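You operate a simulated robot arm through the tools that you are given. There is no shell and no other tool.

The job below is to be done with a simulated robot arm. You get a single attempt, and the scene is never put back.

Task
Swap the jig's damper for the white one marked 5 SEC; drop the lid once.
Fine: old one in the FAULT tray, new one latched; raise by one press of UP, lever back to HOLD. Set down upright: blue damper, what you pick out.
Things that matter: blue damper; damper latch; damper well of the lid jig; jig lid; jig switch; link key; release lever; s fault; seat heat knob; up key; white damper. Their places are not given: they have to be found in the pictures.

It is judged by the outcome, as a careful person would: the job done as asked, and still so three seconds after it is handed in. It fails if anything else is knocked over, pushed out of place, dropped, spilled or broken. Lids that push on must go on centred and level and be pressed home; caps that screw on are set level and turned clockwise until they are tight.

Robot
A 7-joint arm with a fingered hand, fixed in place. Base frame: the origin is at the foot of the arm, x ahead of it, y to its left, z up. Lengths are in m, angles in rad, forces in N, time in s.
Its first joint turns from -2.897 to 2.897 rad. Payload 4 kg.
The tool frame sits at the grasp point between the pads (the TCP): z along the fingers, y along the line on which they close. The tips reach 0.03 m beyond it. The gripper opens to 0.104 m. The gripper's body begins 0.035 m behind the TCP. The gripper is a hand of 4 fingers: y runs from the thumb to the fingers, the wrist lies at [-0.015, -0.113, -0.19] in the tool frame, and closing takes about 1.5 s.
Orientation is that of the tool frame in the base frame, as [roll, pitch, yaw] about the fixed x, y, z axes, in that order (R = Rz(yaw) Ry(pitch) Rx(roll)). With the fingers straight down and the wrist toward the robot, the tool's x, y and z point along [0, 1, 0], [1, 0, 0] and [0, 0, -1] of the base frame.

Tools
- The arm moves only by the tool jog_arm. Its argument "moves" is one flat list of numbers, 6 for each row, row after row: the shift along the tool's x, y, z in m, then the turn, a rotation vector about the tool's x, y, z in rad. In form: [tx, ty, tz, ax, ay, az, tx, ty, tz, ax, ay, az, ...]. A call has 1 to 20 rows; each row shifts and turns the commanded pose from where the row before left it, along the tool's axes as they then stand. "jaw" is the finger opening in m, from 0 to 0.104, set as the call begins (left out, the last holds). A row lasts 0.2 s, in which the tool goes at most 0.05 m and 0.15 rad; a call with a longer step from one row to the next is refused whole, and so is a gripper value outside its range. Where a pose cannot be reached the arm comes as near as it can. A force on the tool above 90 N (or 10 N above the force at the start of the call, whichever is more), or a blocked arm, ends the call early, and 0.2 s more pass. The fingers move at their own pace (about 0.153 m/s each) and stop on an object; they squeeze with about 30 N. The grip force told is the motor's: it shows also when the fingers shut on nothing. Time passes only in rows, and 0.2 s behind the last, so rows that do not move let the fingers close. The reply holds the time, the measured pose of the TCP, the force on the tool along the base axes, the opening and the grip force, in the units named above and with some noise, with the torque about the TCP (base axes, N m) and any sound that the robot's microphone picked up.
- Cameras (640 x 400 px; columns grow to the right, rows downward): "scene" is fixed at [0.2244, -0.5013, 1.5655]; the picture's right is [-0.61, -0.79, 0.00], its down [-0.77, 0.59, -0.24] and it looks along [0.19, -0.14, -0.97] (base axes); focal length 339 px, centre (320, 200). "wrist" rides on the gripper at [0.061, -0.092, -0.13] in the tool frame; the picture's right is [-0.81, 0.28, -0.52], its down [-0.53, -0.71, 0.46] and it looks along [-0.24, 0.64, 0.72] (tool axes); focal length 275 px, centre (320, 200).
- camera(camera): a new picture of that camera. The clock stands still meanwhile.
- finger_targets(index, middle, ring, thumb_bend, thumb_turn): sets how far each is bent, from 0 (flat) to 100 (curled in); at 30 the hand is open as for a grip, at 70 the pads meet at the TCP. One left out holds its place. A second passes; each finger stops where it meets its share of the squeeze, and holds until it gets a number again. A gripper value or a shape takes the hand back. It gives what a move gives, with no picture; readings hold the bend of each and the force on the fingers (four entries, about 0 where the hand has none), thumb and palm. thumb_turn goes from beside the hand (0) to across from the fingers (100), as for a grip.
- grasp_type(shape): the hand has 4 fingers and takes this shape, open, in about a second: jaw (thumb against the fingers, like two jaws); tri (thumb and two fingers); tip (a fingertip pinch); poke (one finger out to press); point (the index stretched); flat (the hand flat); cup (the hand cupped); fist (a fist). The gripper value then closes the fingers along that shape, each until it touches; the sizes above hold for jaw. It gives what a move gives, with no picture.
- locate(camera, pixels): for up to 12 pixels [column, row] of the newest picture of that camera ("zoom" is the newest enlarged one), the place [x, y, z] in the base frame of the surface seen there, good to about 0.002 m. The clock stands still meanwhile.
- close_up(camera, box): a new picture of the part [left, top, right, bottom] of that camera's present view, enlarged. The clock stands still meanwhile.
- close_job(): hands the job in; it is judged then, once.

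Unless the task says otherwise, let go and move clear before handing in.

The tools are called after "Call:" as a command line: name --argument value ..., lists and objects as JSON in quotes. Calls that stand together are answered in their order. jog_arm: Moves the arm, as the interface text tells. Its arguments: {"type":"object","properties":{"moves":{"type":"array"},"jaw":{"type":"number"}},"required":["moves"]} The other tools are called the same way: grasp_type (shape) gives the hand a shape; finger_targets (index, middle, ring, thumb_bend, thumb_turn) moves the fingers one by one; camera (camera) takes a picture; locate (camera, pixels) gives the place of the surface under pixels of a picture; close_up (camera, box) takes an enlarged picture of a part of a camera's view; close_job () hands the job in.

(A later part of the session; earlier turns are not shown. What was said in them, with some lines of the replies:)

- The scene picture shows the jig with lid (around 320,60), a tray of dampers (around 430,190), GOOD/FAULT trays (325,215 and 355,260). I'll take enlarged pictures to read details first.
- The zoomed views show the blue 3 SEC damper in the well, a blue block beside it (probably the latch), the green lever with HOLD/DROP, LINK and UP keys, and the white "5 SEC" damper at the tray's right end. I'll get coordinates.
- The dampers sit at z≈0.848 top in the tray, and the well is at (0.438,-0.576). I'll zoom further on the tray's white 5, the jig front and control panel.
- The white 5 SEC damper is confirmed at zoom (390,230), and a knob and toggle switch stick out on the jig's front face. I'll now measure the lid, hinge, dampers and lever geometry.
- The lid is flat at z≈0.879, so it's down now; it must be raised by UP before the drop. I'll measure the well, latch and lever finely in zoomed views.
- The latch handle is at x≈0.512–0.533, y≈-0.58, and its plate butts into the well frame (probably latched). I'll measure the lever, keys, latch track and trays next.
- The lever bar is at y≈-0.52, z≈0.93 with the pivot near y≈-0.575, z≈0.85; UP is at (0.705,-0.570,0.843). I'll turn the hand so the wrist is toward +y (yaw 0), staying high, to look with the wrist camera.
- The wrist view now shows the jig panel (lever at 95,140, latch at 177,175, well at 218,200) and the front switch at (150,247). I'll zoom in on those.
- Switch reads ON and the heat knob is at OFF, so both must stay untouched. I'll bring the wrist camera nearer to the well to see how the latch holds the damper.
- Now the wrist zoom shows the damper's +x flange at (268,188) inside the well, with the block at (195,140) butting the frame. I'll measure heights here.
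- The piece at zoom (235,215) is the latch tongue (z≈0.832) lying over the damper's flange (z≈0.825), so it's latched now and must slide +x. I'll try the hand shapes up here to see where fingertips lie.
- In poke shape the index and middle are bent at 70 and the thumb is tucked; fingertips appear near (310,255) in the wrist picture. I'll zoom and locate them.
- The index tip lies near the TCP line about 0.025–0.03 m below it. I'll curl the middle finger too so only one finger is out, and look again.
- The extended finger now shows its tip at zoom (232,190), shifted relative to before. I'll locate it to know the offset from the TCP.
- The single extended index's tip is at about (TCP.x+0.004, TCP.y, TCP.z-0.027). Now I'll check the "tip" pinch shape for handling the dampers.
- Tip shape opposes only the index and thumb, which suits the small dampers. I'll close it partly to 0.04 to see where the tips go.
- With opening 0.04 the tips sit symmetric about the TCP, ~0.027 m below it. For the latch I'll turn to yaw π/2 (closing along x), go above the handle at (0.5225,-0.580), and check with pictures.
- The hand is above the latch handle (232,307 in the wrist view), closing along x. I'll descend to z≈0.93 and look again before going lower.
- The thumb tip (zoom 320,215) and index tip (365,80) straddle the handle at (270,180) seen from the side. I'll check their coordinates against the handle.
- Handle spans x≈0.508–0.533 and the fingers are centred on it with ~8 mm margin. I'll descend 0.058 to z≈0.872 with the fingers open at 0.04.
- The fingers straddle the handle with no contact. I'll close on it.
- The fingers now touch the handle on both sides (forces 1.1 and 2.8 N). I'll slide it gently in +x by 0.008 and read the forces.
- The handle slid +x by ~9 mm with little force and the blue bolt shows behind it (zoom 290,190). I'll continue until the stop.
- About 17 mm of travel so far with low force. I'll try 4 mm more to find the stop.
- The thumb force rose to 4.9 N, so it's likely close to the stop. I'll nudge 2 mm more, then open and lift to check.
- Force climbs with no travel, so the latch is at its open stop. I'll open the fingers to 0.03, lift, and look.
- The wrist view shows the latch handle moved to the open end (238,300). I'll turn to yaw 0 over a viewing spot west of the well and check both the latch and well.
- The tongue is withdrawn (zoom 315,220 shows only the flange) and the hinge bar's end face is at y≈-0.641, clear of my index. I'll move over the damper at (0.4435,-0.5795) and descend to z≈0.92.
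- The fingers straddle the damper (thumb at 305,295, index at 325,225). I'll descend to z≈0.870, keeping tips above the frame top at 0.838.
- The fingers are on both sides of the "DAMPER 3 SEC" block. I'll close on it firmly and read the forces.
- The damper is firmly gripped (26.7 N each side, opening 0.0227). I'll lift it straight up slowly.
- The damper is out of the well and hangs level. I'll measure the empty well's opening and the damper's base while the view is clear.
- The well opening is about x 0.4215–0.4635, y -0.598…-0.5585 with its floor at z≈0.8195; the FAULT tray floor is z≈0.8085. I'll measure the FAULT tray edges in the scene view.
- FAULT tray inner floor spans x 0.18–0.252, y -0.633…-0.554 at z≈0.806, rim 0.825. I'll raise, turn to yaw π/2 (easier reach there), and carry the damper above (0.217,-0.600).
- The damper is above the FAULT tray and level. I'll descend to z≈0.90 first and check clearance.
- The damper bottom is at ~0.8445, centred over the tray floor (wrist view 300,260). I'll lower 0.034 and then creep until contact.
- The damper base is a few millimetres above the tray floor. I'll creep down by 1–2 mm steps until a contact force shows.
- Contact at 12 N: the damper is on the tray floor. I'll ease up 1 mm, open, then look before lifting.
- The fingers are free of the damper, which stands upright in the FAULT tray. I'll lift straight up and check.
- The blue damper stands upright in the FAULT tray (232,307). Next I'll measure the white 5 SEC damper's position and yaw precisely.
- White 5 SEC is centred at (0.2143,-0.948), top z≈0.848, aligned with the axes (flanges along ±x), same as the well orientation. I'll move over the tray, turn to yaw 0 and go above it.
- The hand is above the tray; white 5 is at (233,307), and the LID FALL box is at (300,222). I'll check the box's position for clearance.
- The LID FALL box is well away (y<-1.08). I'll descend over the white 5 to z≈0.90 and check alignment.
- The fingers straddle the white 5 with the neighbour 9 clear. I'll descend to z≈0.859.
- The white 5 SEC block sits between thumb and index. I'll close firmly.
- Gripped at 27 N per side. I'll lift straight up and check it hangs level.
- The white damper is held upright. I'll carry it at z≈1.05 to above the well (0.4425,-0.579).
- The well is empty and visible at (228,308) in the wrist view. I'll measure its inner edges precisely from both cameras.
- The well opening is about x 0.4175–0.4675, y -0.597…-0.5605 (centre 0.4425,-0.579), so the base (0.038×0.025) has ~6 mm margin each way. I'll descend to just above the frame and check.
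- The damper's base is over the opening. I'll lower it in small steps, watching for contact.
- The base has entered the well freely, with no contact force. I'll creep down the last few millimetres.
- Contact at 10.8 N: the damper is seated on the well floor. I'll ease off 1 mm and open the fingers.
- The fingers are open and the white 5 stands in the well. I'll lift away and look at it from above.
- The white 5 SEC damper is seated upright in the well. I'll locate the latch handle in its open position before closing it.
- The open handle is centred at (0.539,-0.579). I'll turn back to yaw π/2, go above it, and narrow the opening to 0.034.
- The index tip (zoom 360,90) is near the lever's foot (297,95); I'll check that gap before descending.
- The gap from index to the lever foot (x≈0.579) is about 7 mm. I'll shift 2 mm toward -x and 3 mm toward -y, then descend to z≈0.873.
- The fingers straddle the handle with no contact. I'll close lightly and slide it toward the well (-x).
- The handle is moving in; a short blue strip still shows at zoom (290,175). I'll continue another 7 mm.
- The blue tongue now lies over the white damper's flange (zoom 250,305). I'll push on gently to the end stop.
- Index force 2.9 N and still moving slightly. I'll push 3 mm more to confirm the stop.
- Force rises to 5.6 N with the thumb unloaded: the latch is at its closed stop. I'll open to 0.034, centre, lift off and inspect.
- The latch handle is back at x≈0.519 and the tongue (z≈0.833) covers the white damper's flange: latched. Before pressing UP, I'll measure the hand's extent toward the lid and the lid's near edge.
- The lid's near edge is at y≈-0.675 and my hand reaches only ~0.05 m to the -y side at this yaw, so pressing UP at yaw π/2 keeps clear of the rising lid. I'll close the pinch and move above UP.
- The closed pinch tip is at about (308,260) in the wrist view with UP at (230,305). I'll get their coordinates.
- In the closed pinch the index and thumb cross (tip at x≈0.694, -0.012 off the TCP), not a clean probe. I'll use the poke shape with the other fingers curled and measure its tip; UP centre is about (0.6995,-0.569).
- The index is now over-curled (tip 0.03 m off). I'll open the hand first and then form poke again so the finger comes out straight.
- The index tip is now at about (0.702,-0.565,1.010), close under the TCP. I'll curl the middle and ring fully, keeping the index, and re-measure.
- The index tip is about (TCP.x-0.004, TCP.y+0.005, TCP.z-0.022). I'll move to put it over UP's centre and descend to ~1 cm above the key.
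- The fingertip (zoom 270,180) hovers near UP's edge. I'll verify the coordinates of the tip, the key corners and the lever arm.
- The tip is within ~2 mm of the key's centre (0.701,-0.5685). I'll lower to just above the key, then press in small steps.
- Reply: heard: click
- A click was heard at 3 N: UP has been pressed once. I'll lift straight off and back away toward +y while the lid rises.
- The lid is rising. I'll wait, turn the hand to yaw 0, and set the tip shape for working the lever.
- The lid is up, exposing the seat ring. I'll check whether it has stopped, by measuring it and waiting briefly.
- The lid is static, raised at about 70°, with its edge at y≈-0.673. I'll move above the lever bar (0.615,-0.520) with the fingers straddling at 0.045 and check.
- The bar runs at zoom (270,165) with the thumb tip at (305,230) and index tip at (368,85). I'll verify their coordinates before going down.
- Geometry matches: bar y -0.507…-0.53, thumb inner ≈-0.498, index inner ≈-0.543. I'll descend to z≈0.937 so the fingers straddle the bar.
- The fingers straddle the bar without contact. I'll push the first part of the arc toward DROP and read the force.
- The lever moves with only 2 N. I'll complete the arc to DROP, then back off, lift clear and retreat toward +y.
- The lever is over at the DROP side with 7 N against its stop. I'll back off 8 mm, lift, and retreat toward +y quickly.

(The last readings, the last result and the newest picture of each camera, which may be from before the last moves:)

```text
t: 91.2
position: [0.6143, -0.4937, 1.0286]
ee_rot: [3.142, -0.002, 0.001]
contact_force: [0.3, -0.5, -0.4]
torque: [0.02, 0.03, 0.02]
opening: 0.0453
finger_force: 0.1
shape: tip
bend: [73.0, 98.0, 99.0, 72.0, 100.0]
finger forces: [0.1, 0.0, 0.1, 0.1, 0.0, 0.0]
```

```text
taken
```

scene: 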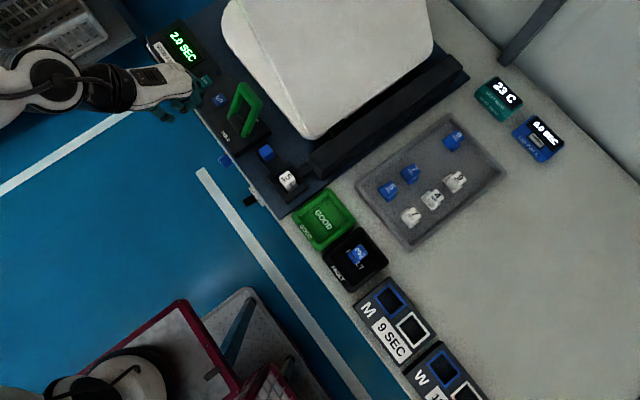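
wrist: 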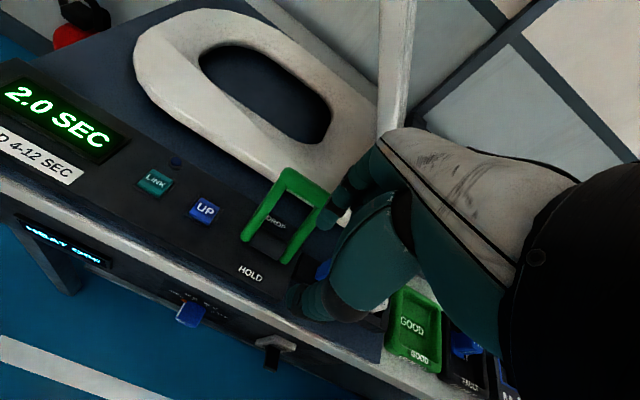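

The timer reads 2.0 SEC and the lid is falling. I'll wait for it to come down.

Call:
jog_arm --moves '[0, 0, 0, 0, 0, 0, 0, 0, 0, 0, 0, 0, 0, 0, 0, 0, 0, 0, 0, 0, 0, 0, 0, 0, 0, 0, 0, 0, 0, 0, 0, 0, 0, 0, 0, 0, 0, 0, 0, 0, 0, 0, 0, 0, 0, 0, 0, 0, 0, 0, 0, 0, 0, 0, 0, 0, 0, 0, 0, 0, 0, 0, 0, 0, 0, 0, 0, 0, 0, 0, 0, 0, 0, 0, 0, 0, 0, 0, 0, 0, 0, 0, 0, 0, 0, 0, 0, 0, 0, 0, 0, 0, 0, 0, 0, 0, 0, 0, 0, 0, 0, 0, 0, 0, 0, 0, 0, 0, 0, 0, 0, 0, 0, 0]'

Call:
camera --camera "scene"

Call:
camera --camera "wrist"

```text
t: 95.2
position: [0.6147, -0.493, 1.0281]
ee_rot: [-3.141, 0.001, 0.002]
contact_force: [0.1, 0.5, 0.0]
torque: [-0.01, -0.02, 0.0]
opening: 0.0453
finger_force: 0.0
shape: tip
bend: [73.0, 98.0, 99.0, 72.0, 100.0]
finger forces: [0.1, 0.1, 0.1, 0.0, 0.0, 0.0]
```

```text
taken
```

scene: 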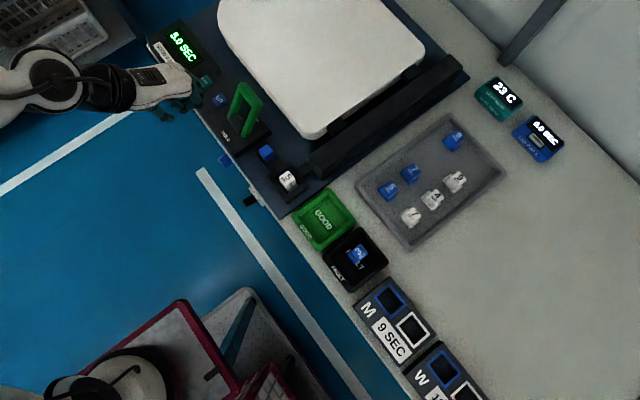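

```text
taken
```

wrist: 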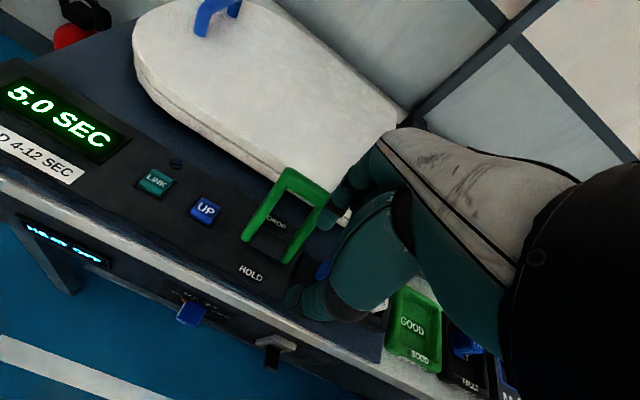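

The lid is down and the display shows 5.0 SEC. Now I'll measure the lever bar in its DROP position to bring it back to HOLD.

Call:
close_up --camera "wrist" --box '[220, 150, 350, 280]'

Call:
locate --camera "wrist" --pixels '[[305, 185], [290, 172], [322, 195], [270, 215], [308, 225], [250, 235], [290, 255], [310, 180], [345, 215]]'

Call:
locate --camera "scene" --pixels '[[240, 90], [250, 95], [258, 103], [245, 85], [252, 105], [260, 112], [235, 105]]'

```text
3.08 times, centred on (285, 215) of wrist
```

zoom: 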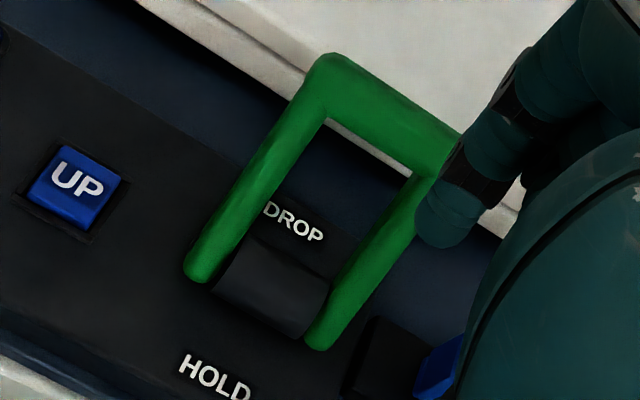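

```text
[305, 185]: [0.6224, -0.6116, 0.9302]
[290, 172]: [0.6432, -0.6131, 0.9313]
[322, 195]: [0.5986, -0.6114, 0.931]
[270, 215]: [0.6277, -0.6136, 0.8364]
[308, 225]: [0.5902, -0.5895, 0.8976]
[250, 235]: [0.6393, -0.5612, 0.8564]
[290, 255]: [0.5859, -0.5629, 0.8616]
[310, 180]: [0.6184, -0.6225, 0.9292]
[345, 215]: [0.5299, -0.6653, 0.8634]
```

```text
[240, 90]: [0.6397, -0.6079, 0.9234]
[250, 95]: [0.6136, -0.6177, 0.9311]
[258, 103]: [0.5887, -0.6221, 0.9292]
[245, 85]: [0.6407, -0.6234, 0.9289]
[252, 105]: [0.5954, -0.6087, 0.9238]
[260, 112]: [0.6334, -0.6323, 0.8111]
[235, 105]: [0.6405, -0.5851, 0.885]
```

The bar in DROP is centred at y≈-0.617, z≈0.92. I'll move above it and descend to straddle it (the lid is down at 0.879, below my fingertips).

Call:
jog_arm --moves '[0, 0.0415, 0, 0, 0, 0, 0, 0.0415, 0, 0, 0, 0, 0, 0.0415, 0, 0, 0, 0, 0, 0, 0.03, 0, 0, 0, 0, 0, 0.02, 0, 0, 0, 0, 0, 0, 0, 0, 0]'

Call:
camera --camera "wrist"

Call:
close_up --camera "wrist" --box '[200, 180, 400, 380]'

```text
t: 96.6
position: [0.6149, -0.6173, 0.9772]
ee_rot: [-3.141, 0.0, 0.0]
contact_force: [-0.9, 0.0, 0.0]
torque: [0.01, 0.01, 0.04]
opening: 0.0453
finger_force: 0.0
shape: tip
bend: [73.0, 98.0, 99.0, 72.0, 100.0]
finger forces: [0.1, 0.0, 0.0, 0.0, 0.1, 0.0]
```

```text
taken
```

wrist: 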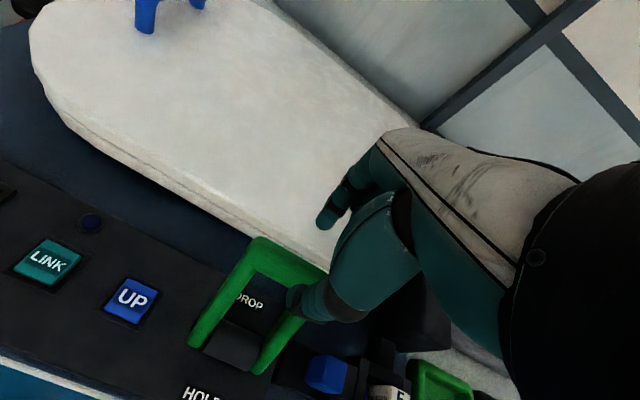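

```text
2.00 times, centred on (300, 280) of wrist
```

zoom: 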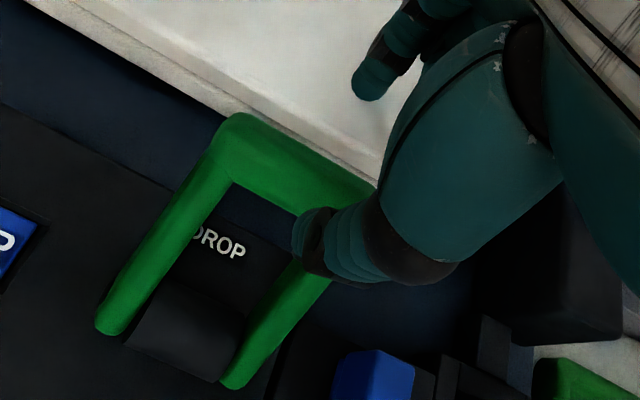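

The fingers are on either side of the bar from above. I'll descend to z≈0.939.

Call:
jog_arm --moves '[0, 0, 0.013, 0, 0, 0, 0, 0, 0.013, 0, 0, 0, 0, 0, 0.012, 0, 0, 0, 0, 0, 0, 0, 0, 0]'

Call:
close_up --camera "wrist" --box '[200, 180, 400, 380]'

```text
t: 97.6
position: [0.6147, -0.6163, 0.9381]
ee_rot: [3.141, 0.001, 0.002]
contact_force: [0.1, -0.7, -0.7]
torque: [-0.01, 0.0, 0.0]
opening: 0.0452
finger_force: 0.0
shape: tip
bend: [73.0, 98.0, 99.0, 72.0, 100.0]
finger forces: [0.0, 0.0, 0.0, 0.0, 0.0, 0.1]
```

```text
2.00 times, centred on (300, 280) of wrist
```

zoom: 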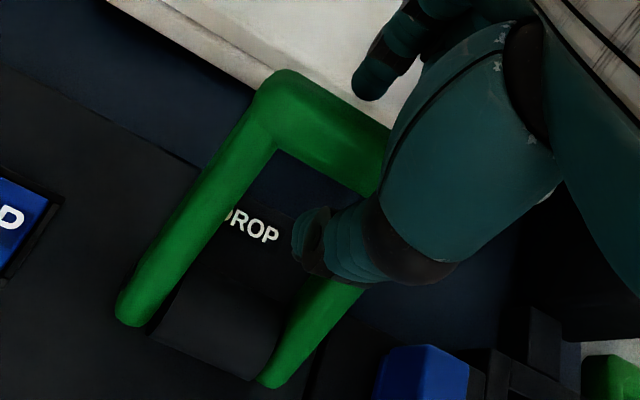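

Straddling the bar with no contact. I'll pull it along the arc toward +y back to HOLD.

Call:
jog_arm --moves '[0, -0.0105, 0, 0, 0, 0, 0, -0.018, -0.009, 0, 0, 0, 0, -0.0165, -0.005, 0, 0, 0, 0, -0.0165, -0.001, 0, 0, 0, 0, -0.017, 0.001, 0, 0, 0, 0, -0.017, 0.005, 0, 0, 0, 0, -0.016, 0.009, 0, 0, 0, 0, 0, 0, 0, 0, 0]'

Call:
close_up --camera "wrist" --box '[150, 130, 400, 380]'

```text
t: 99.4
position: [0.6152, -0.5051, 0.9394]
ee_rot: [-3.142, -0.002, 0.001]
contact_force: [-0.8, -2.2, 2.9]
torque: [-0.13, 0.01, 0.0]
opening: 0.0499
finger_force: 0.2
shape: tip
bend: [73.0, 98.0, 99.0, 72.0, 100.0]
finger forces: [3.3, 0.0, 0.0, 0.0, 0.1, 0.0]
```

```text
1.60 times, centred on (275, 255) of wrist
```

zoom: 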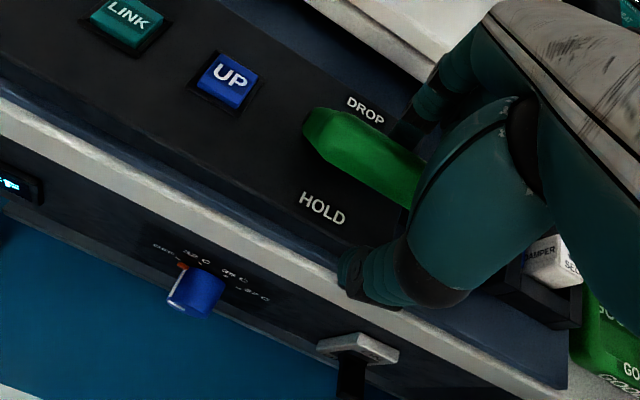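

Index force 3.3 N; the bar is near its HOLD stop. I'll push 5 mm more to be sure it's fully home.

Call:
jog_arm --moves '[0, -0.003, 0.001, 0, 0, 0, 0, -0.003, 0, 0, 0, 0, 0, 0, 0, 0, 0, 0]'

Call:
locate --camera "wrist" --pixels '[[320, 240]]'

Call:
camera --camera "wrist"

```text
t: 100.2
position: [0.6136, -0.4997, 0.9391]
ee_rot: [-3.141, -0.001, 0.002]
contact_force: [1.0, -6.7, 2.3]
torque: [-0.16, -0.01, 0.07]
opening: 0.0549
finger_force: 0.2
shape: tip
bend: [30.0, 98.0, 99.0, 72.0, 100.0]
finger forces: [6.1, 0.1, 0.1, 0.1, 0.0, 0.0]
```

```text
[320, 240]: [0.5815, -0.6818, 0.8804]
```

```text
taken
```

wrist: 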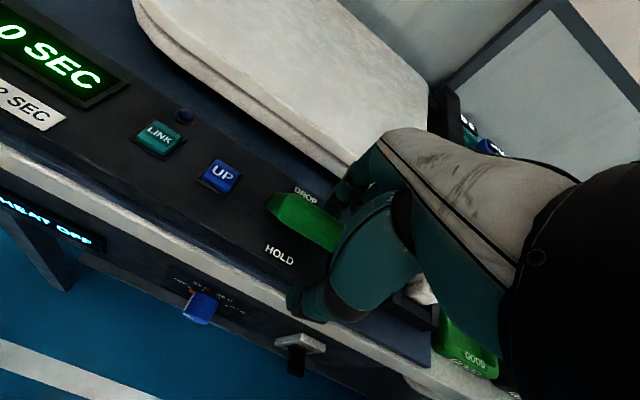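

At 6 N the lever is against its HOLD stop. I'll re-centre, lift off straight and look.

Call:
jog_arm --moves '[0, 0.007, 0, 0, 0, 0, 0, 0.007, 0, 0, 0, 0, 0, 0, 0, 0, 0, 0, 0, 0, -0.02, 0, 0, 0, 0, 0, -0.035, 0, 0, 0, 0, 0, -0.04, 0, 0, 0, 0, -0.04, 0, 0, 0, 0, 0, -0.04, 0, 0, 0, 0, 0, 0, 0, 0, 0, 0]'

Call:
camera --camera "scene"

Call:
camera --camera "wrist"

```text
t: 102.2
position: [0.6144, -0.4329, 1.0324]
ee_rot: [3.142, 0.0, 0.001]
contact_force: [0.3, 0.1, -0.1]
torque: [-0.01, -0.03, -0.06]
opening: 0.0454
finger_force: 0.1
shape: tip
bend: [73.0, 98.0, 99.0, 72.0, 100.0]
finger forces: [0.1, 0.0, 0.1, 0.0, 0.0, 0.0]
```

```text
taken
```

scene: 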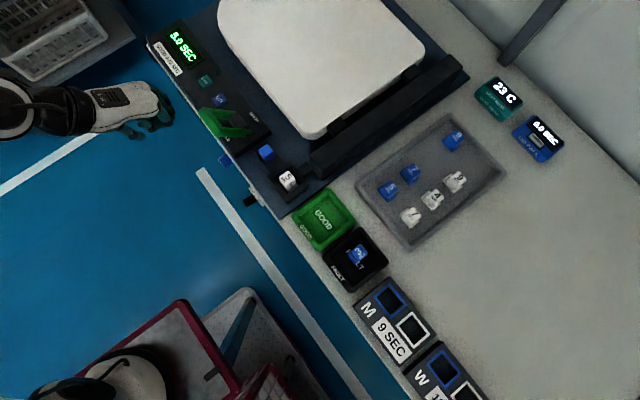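

```text
taken
```

wrist: 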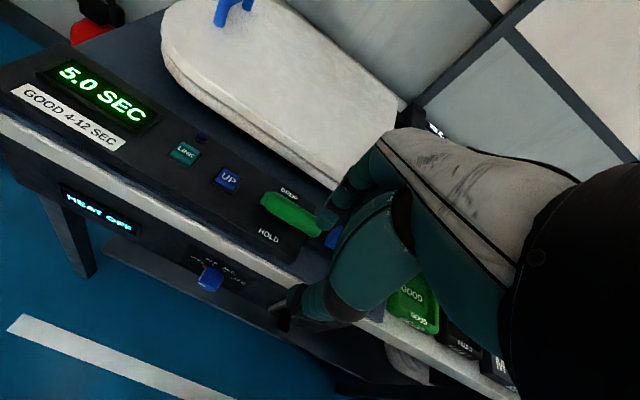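

The lever is back at HOLD, the display holds 5.0 SEC, and the lid is down. I'll verify the lever, latch, well and trays in zoomed views.

Call:
close_up --camera "scene" --box '[190, 70, 310, 200]'

Call:
close_up --camera "scene" --box '[310, 60, 580, 300]'

Call:
locate --camera "scene" --pixels '[[266, 153], [288, 180], [228, 127], [220, 119], [358, 254], [255, 199], [225, 161]]'

```text
3.08 times, centred on (250, 135) of scene
```

zoom: 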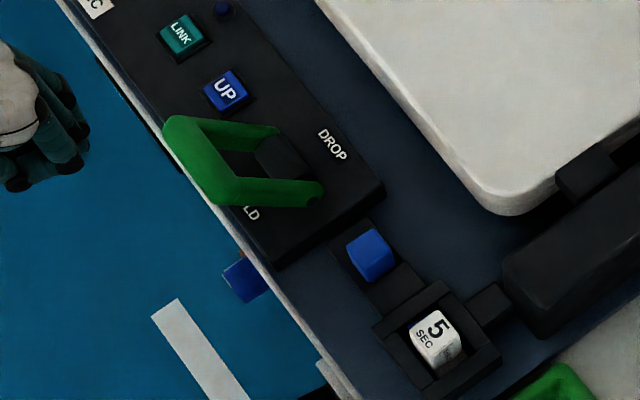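

```text
1.67 times, centred on (445, 180) of scene
```

zoom: 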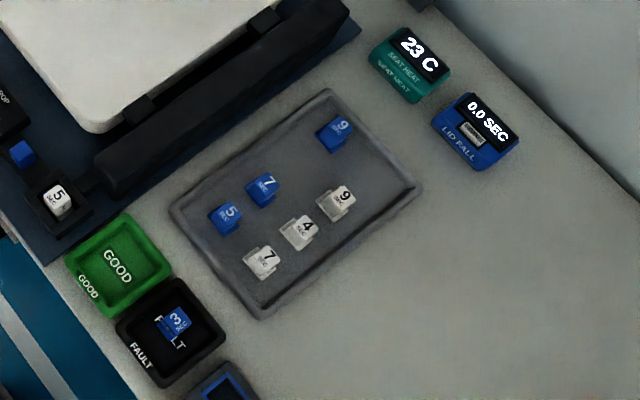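

```text
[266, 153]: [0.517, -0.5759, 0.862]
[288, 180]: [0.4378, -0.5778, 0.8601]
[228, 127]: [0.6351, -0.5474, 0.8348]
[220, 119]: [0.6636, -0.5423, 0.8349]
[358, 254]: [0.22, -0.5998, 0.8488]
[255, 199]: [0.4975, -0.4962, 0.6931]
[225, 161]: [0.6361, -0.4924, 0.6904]
```

The white 5 SEC damper is in the well with the latch handle back at x≈0.517. The blue 3 SEC stands upright in the FAULT tray (top z≈0.849). The lever is at HOLD, the lid is down after one 5.0 SEC drop, and the hand is clear, so I'm handing in.

Call:
close_job

```text
The job is handed in.
```

The jig now has the white 5 SEC damper latched in its well, and the lid was dropped once. I've handed the job in; no verdict came back.

- **Old damper:** the blue 3 SEC one is standing upright in the FAULT tray.
- **New damper:** the white 5 SEC one is seated upright, and the latch is back in its starting position with its tongue over the damper's base.
- **Lid drop:** one press of UP raised the lid. I moved the lever to DROP, and the jig display read 5.0 SEC, inside its 4–12 SEC good range.
- **Finish:** the lid is down, the lever is back against its HOLD stop, and the hand is clear.

I didn't touch the LINK key, the jig switch or the seat heat knob. The separate LID FALL readout still shows 0.0 SEC.
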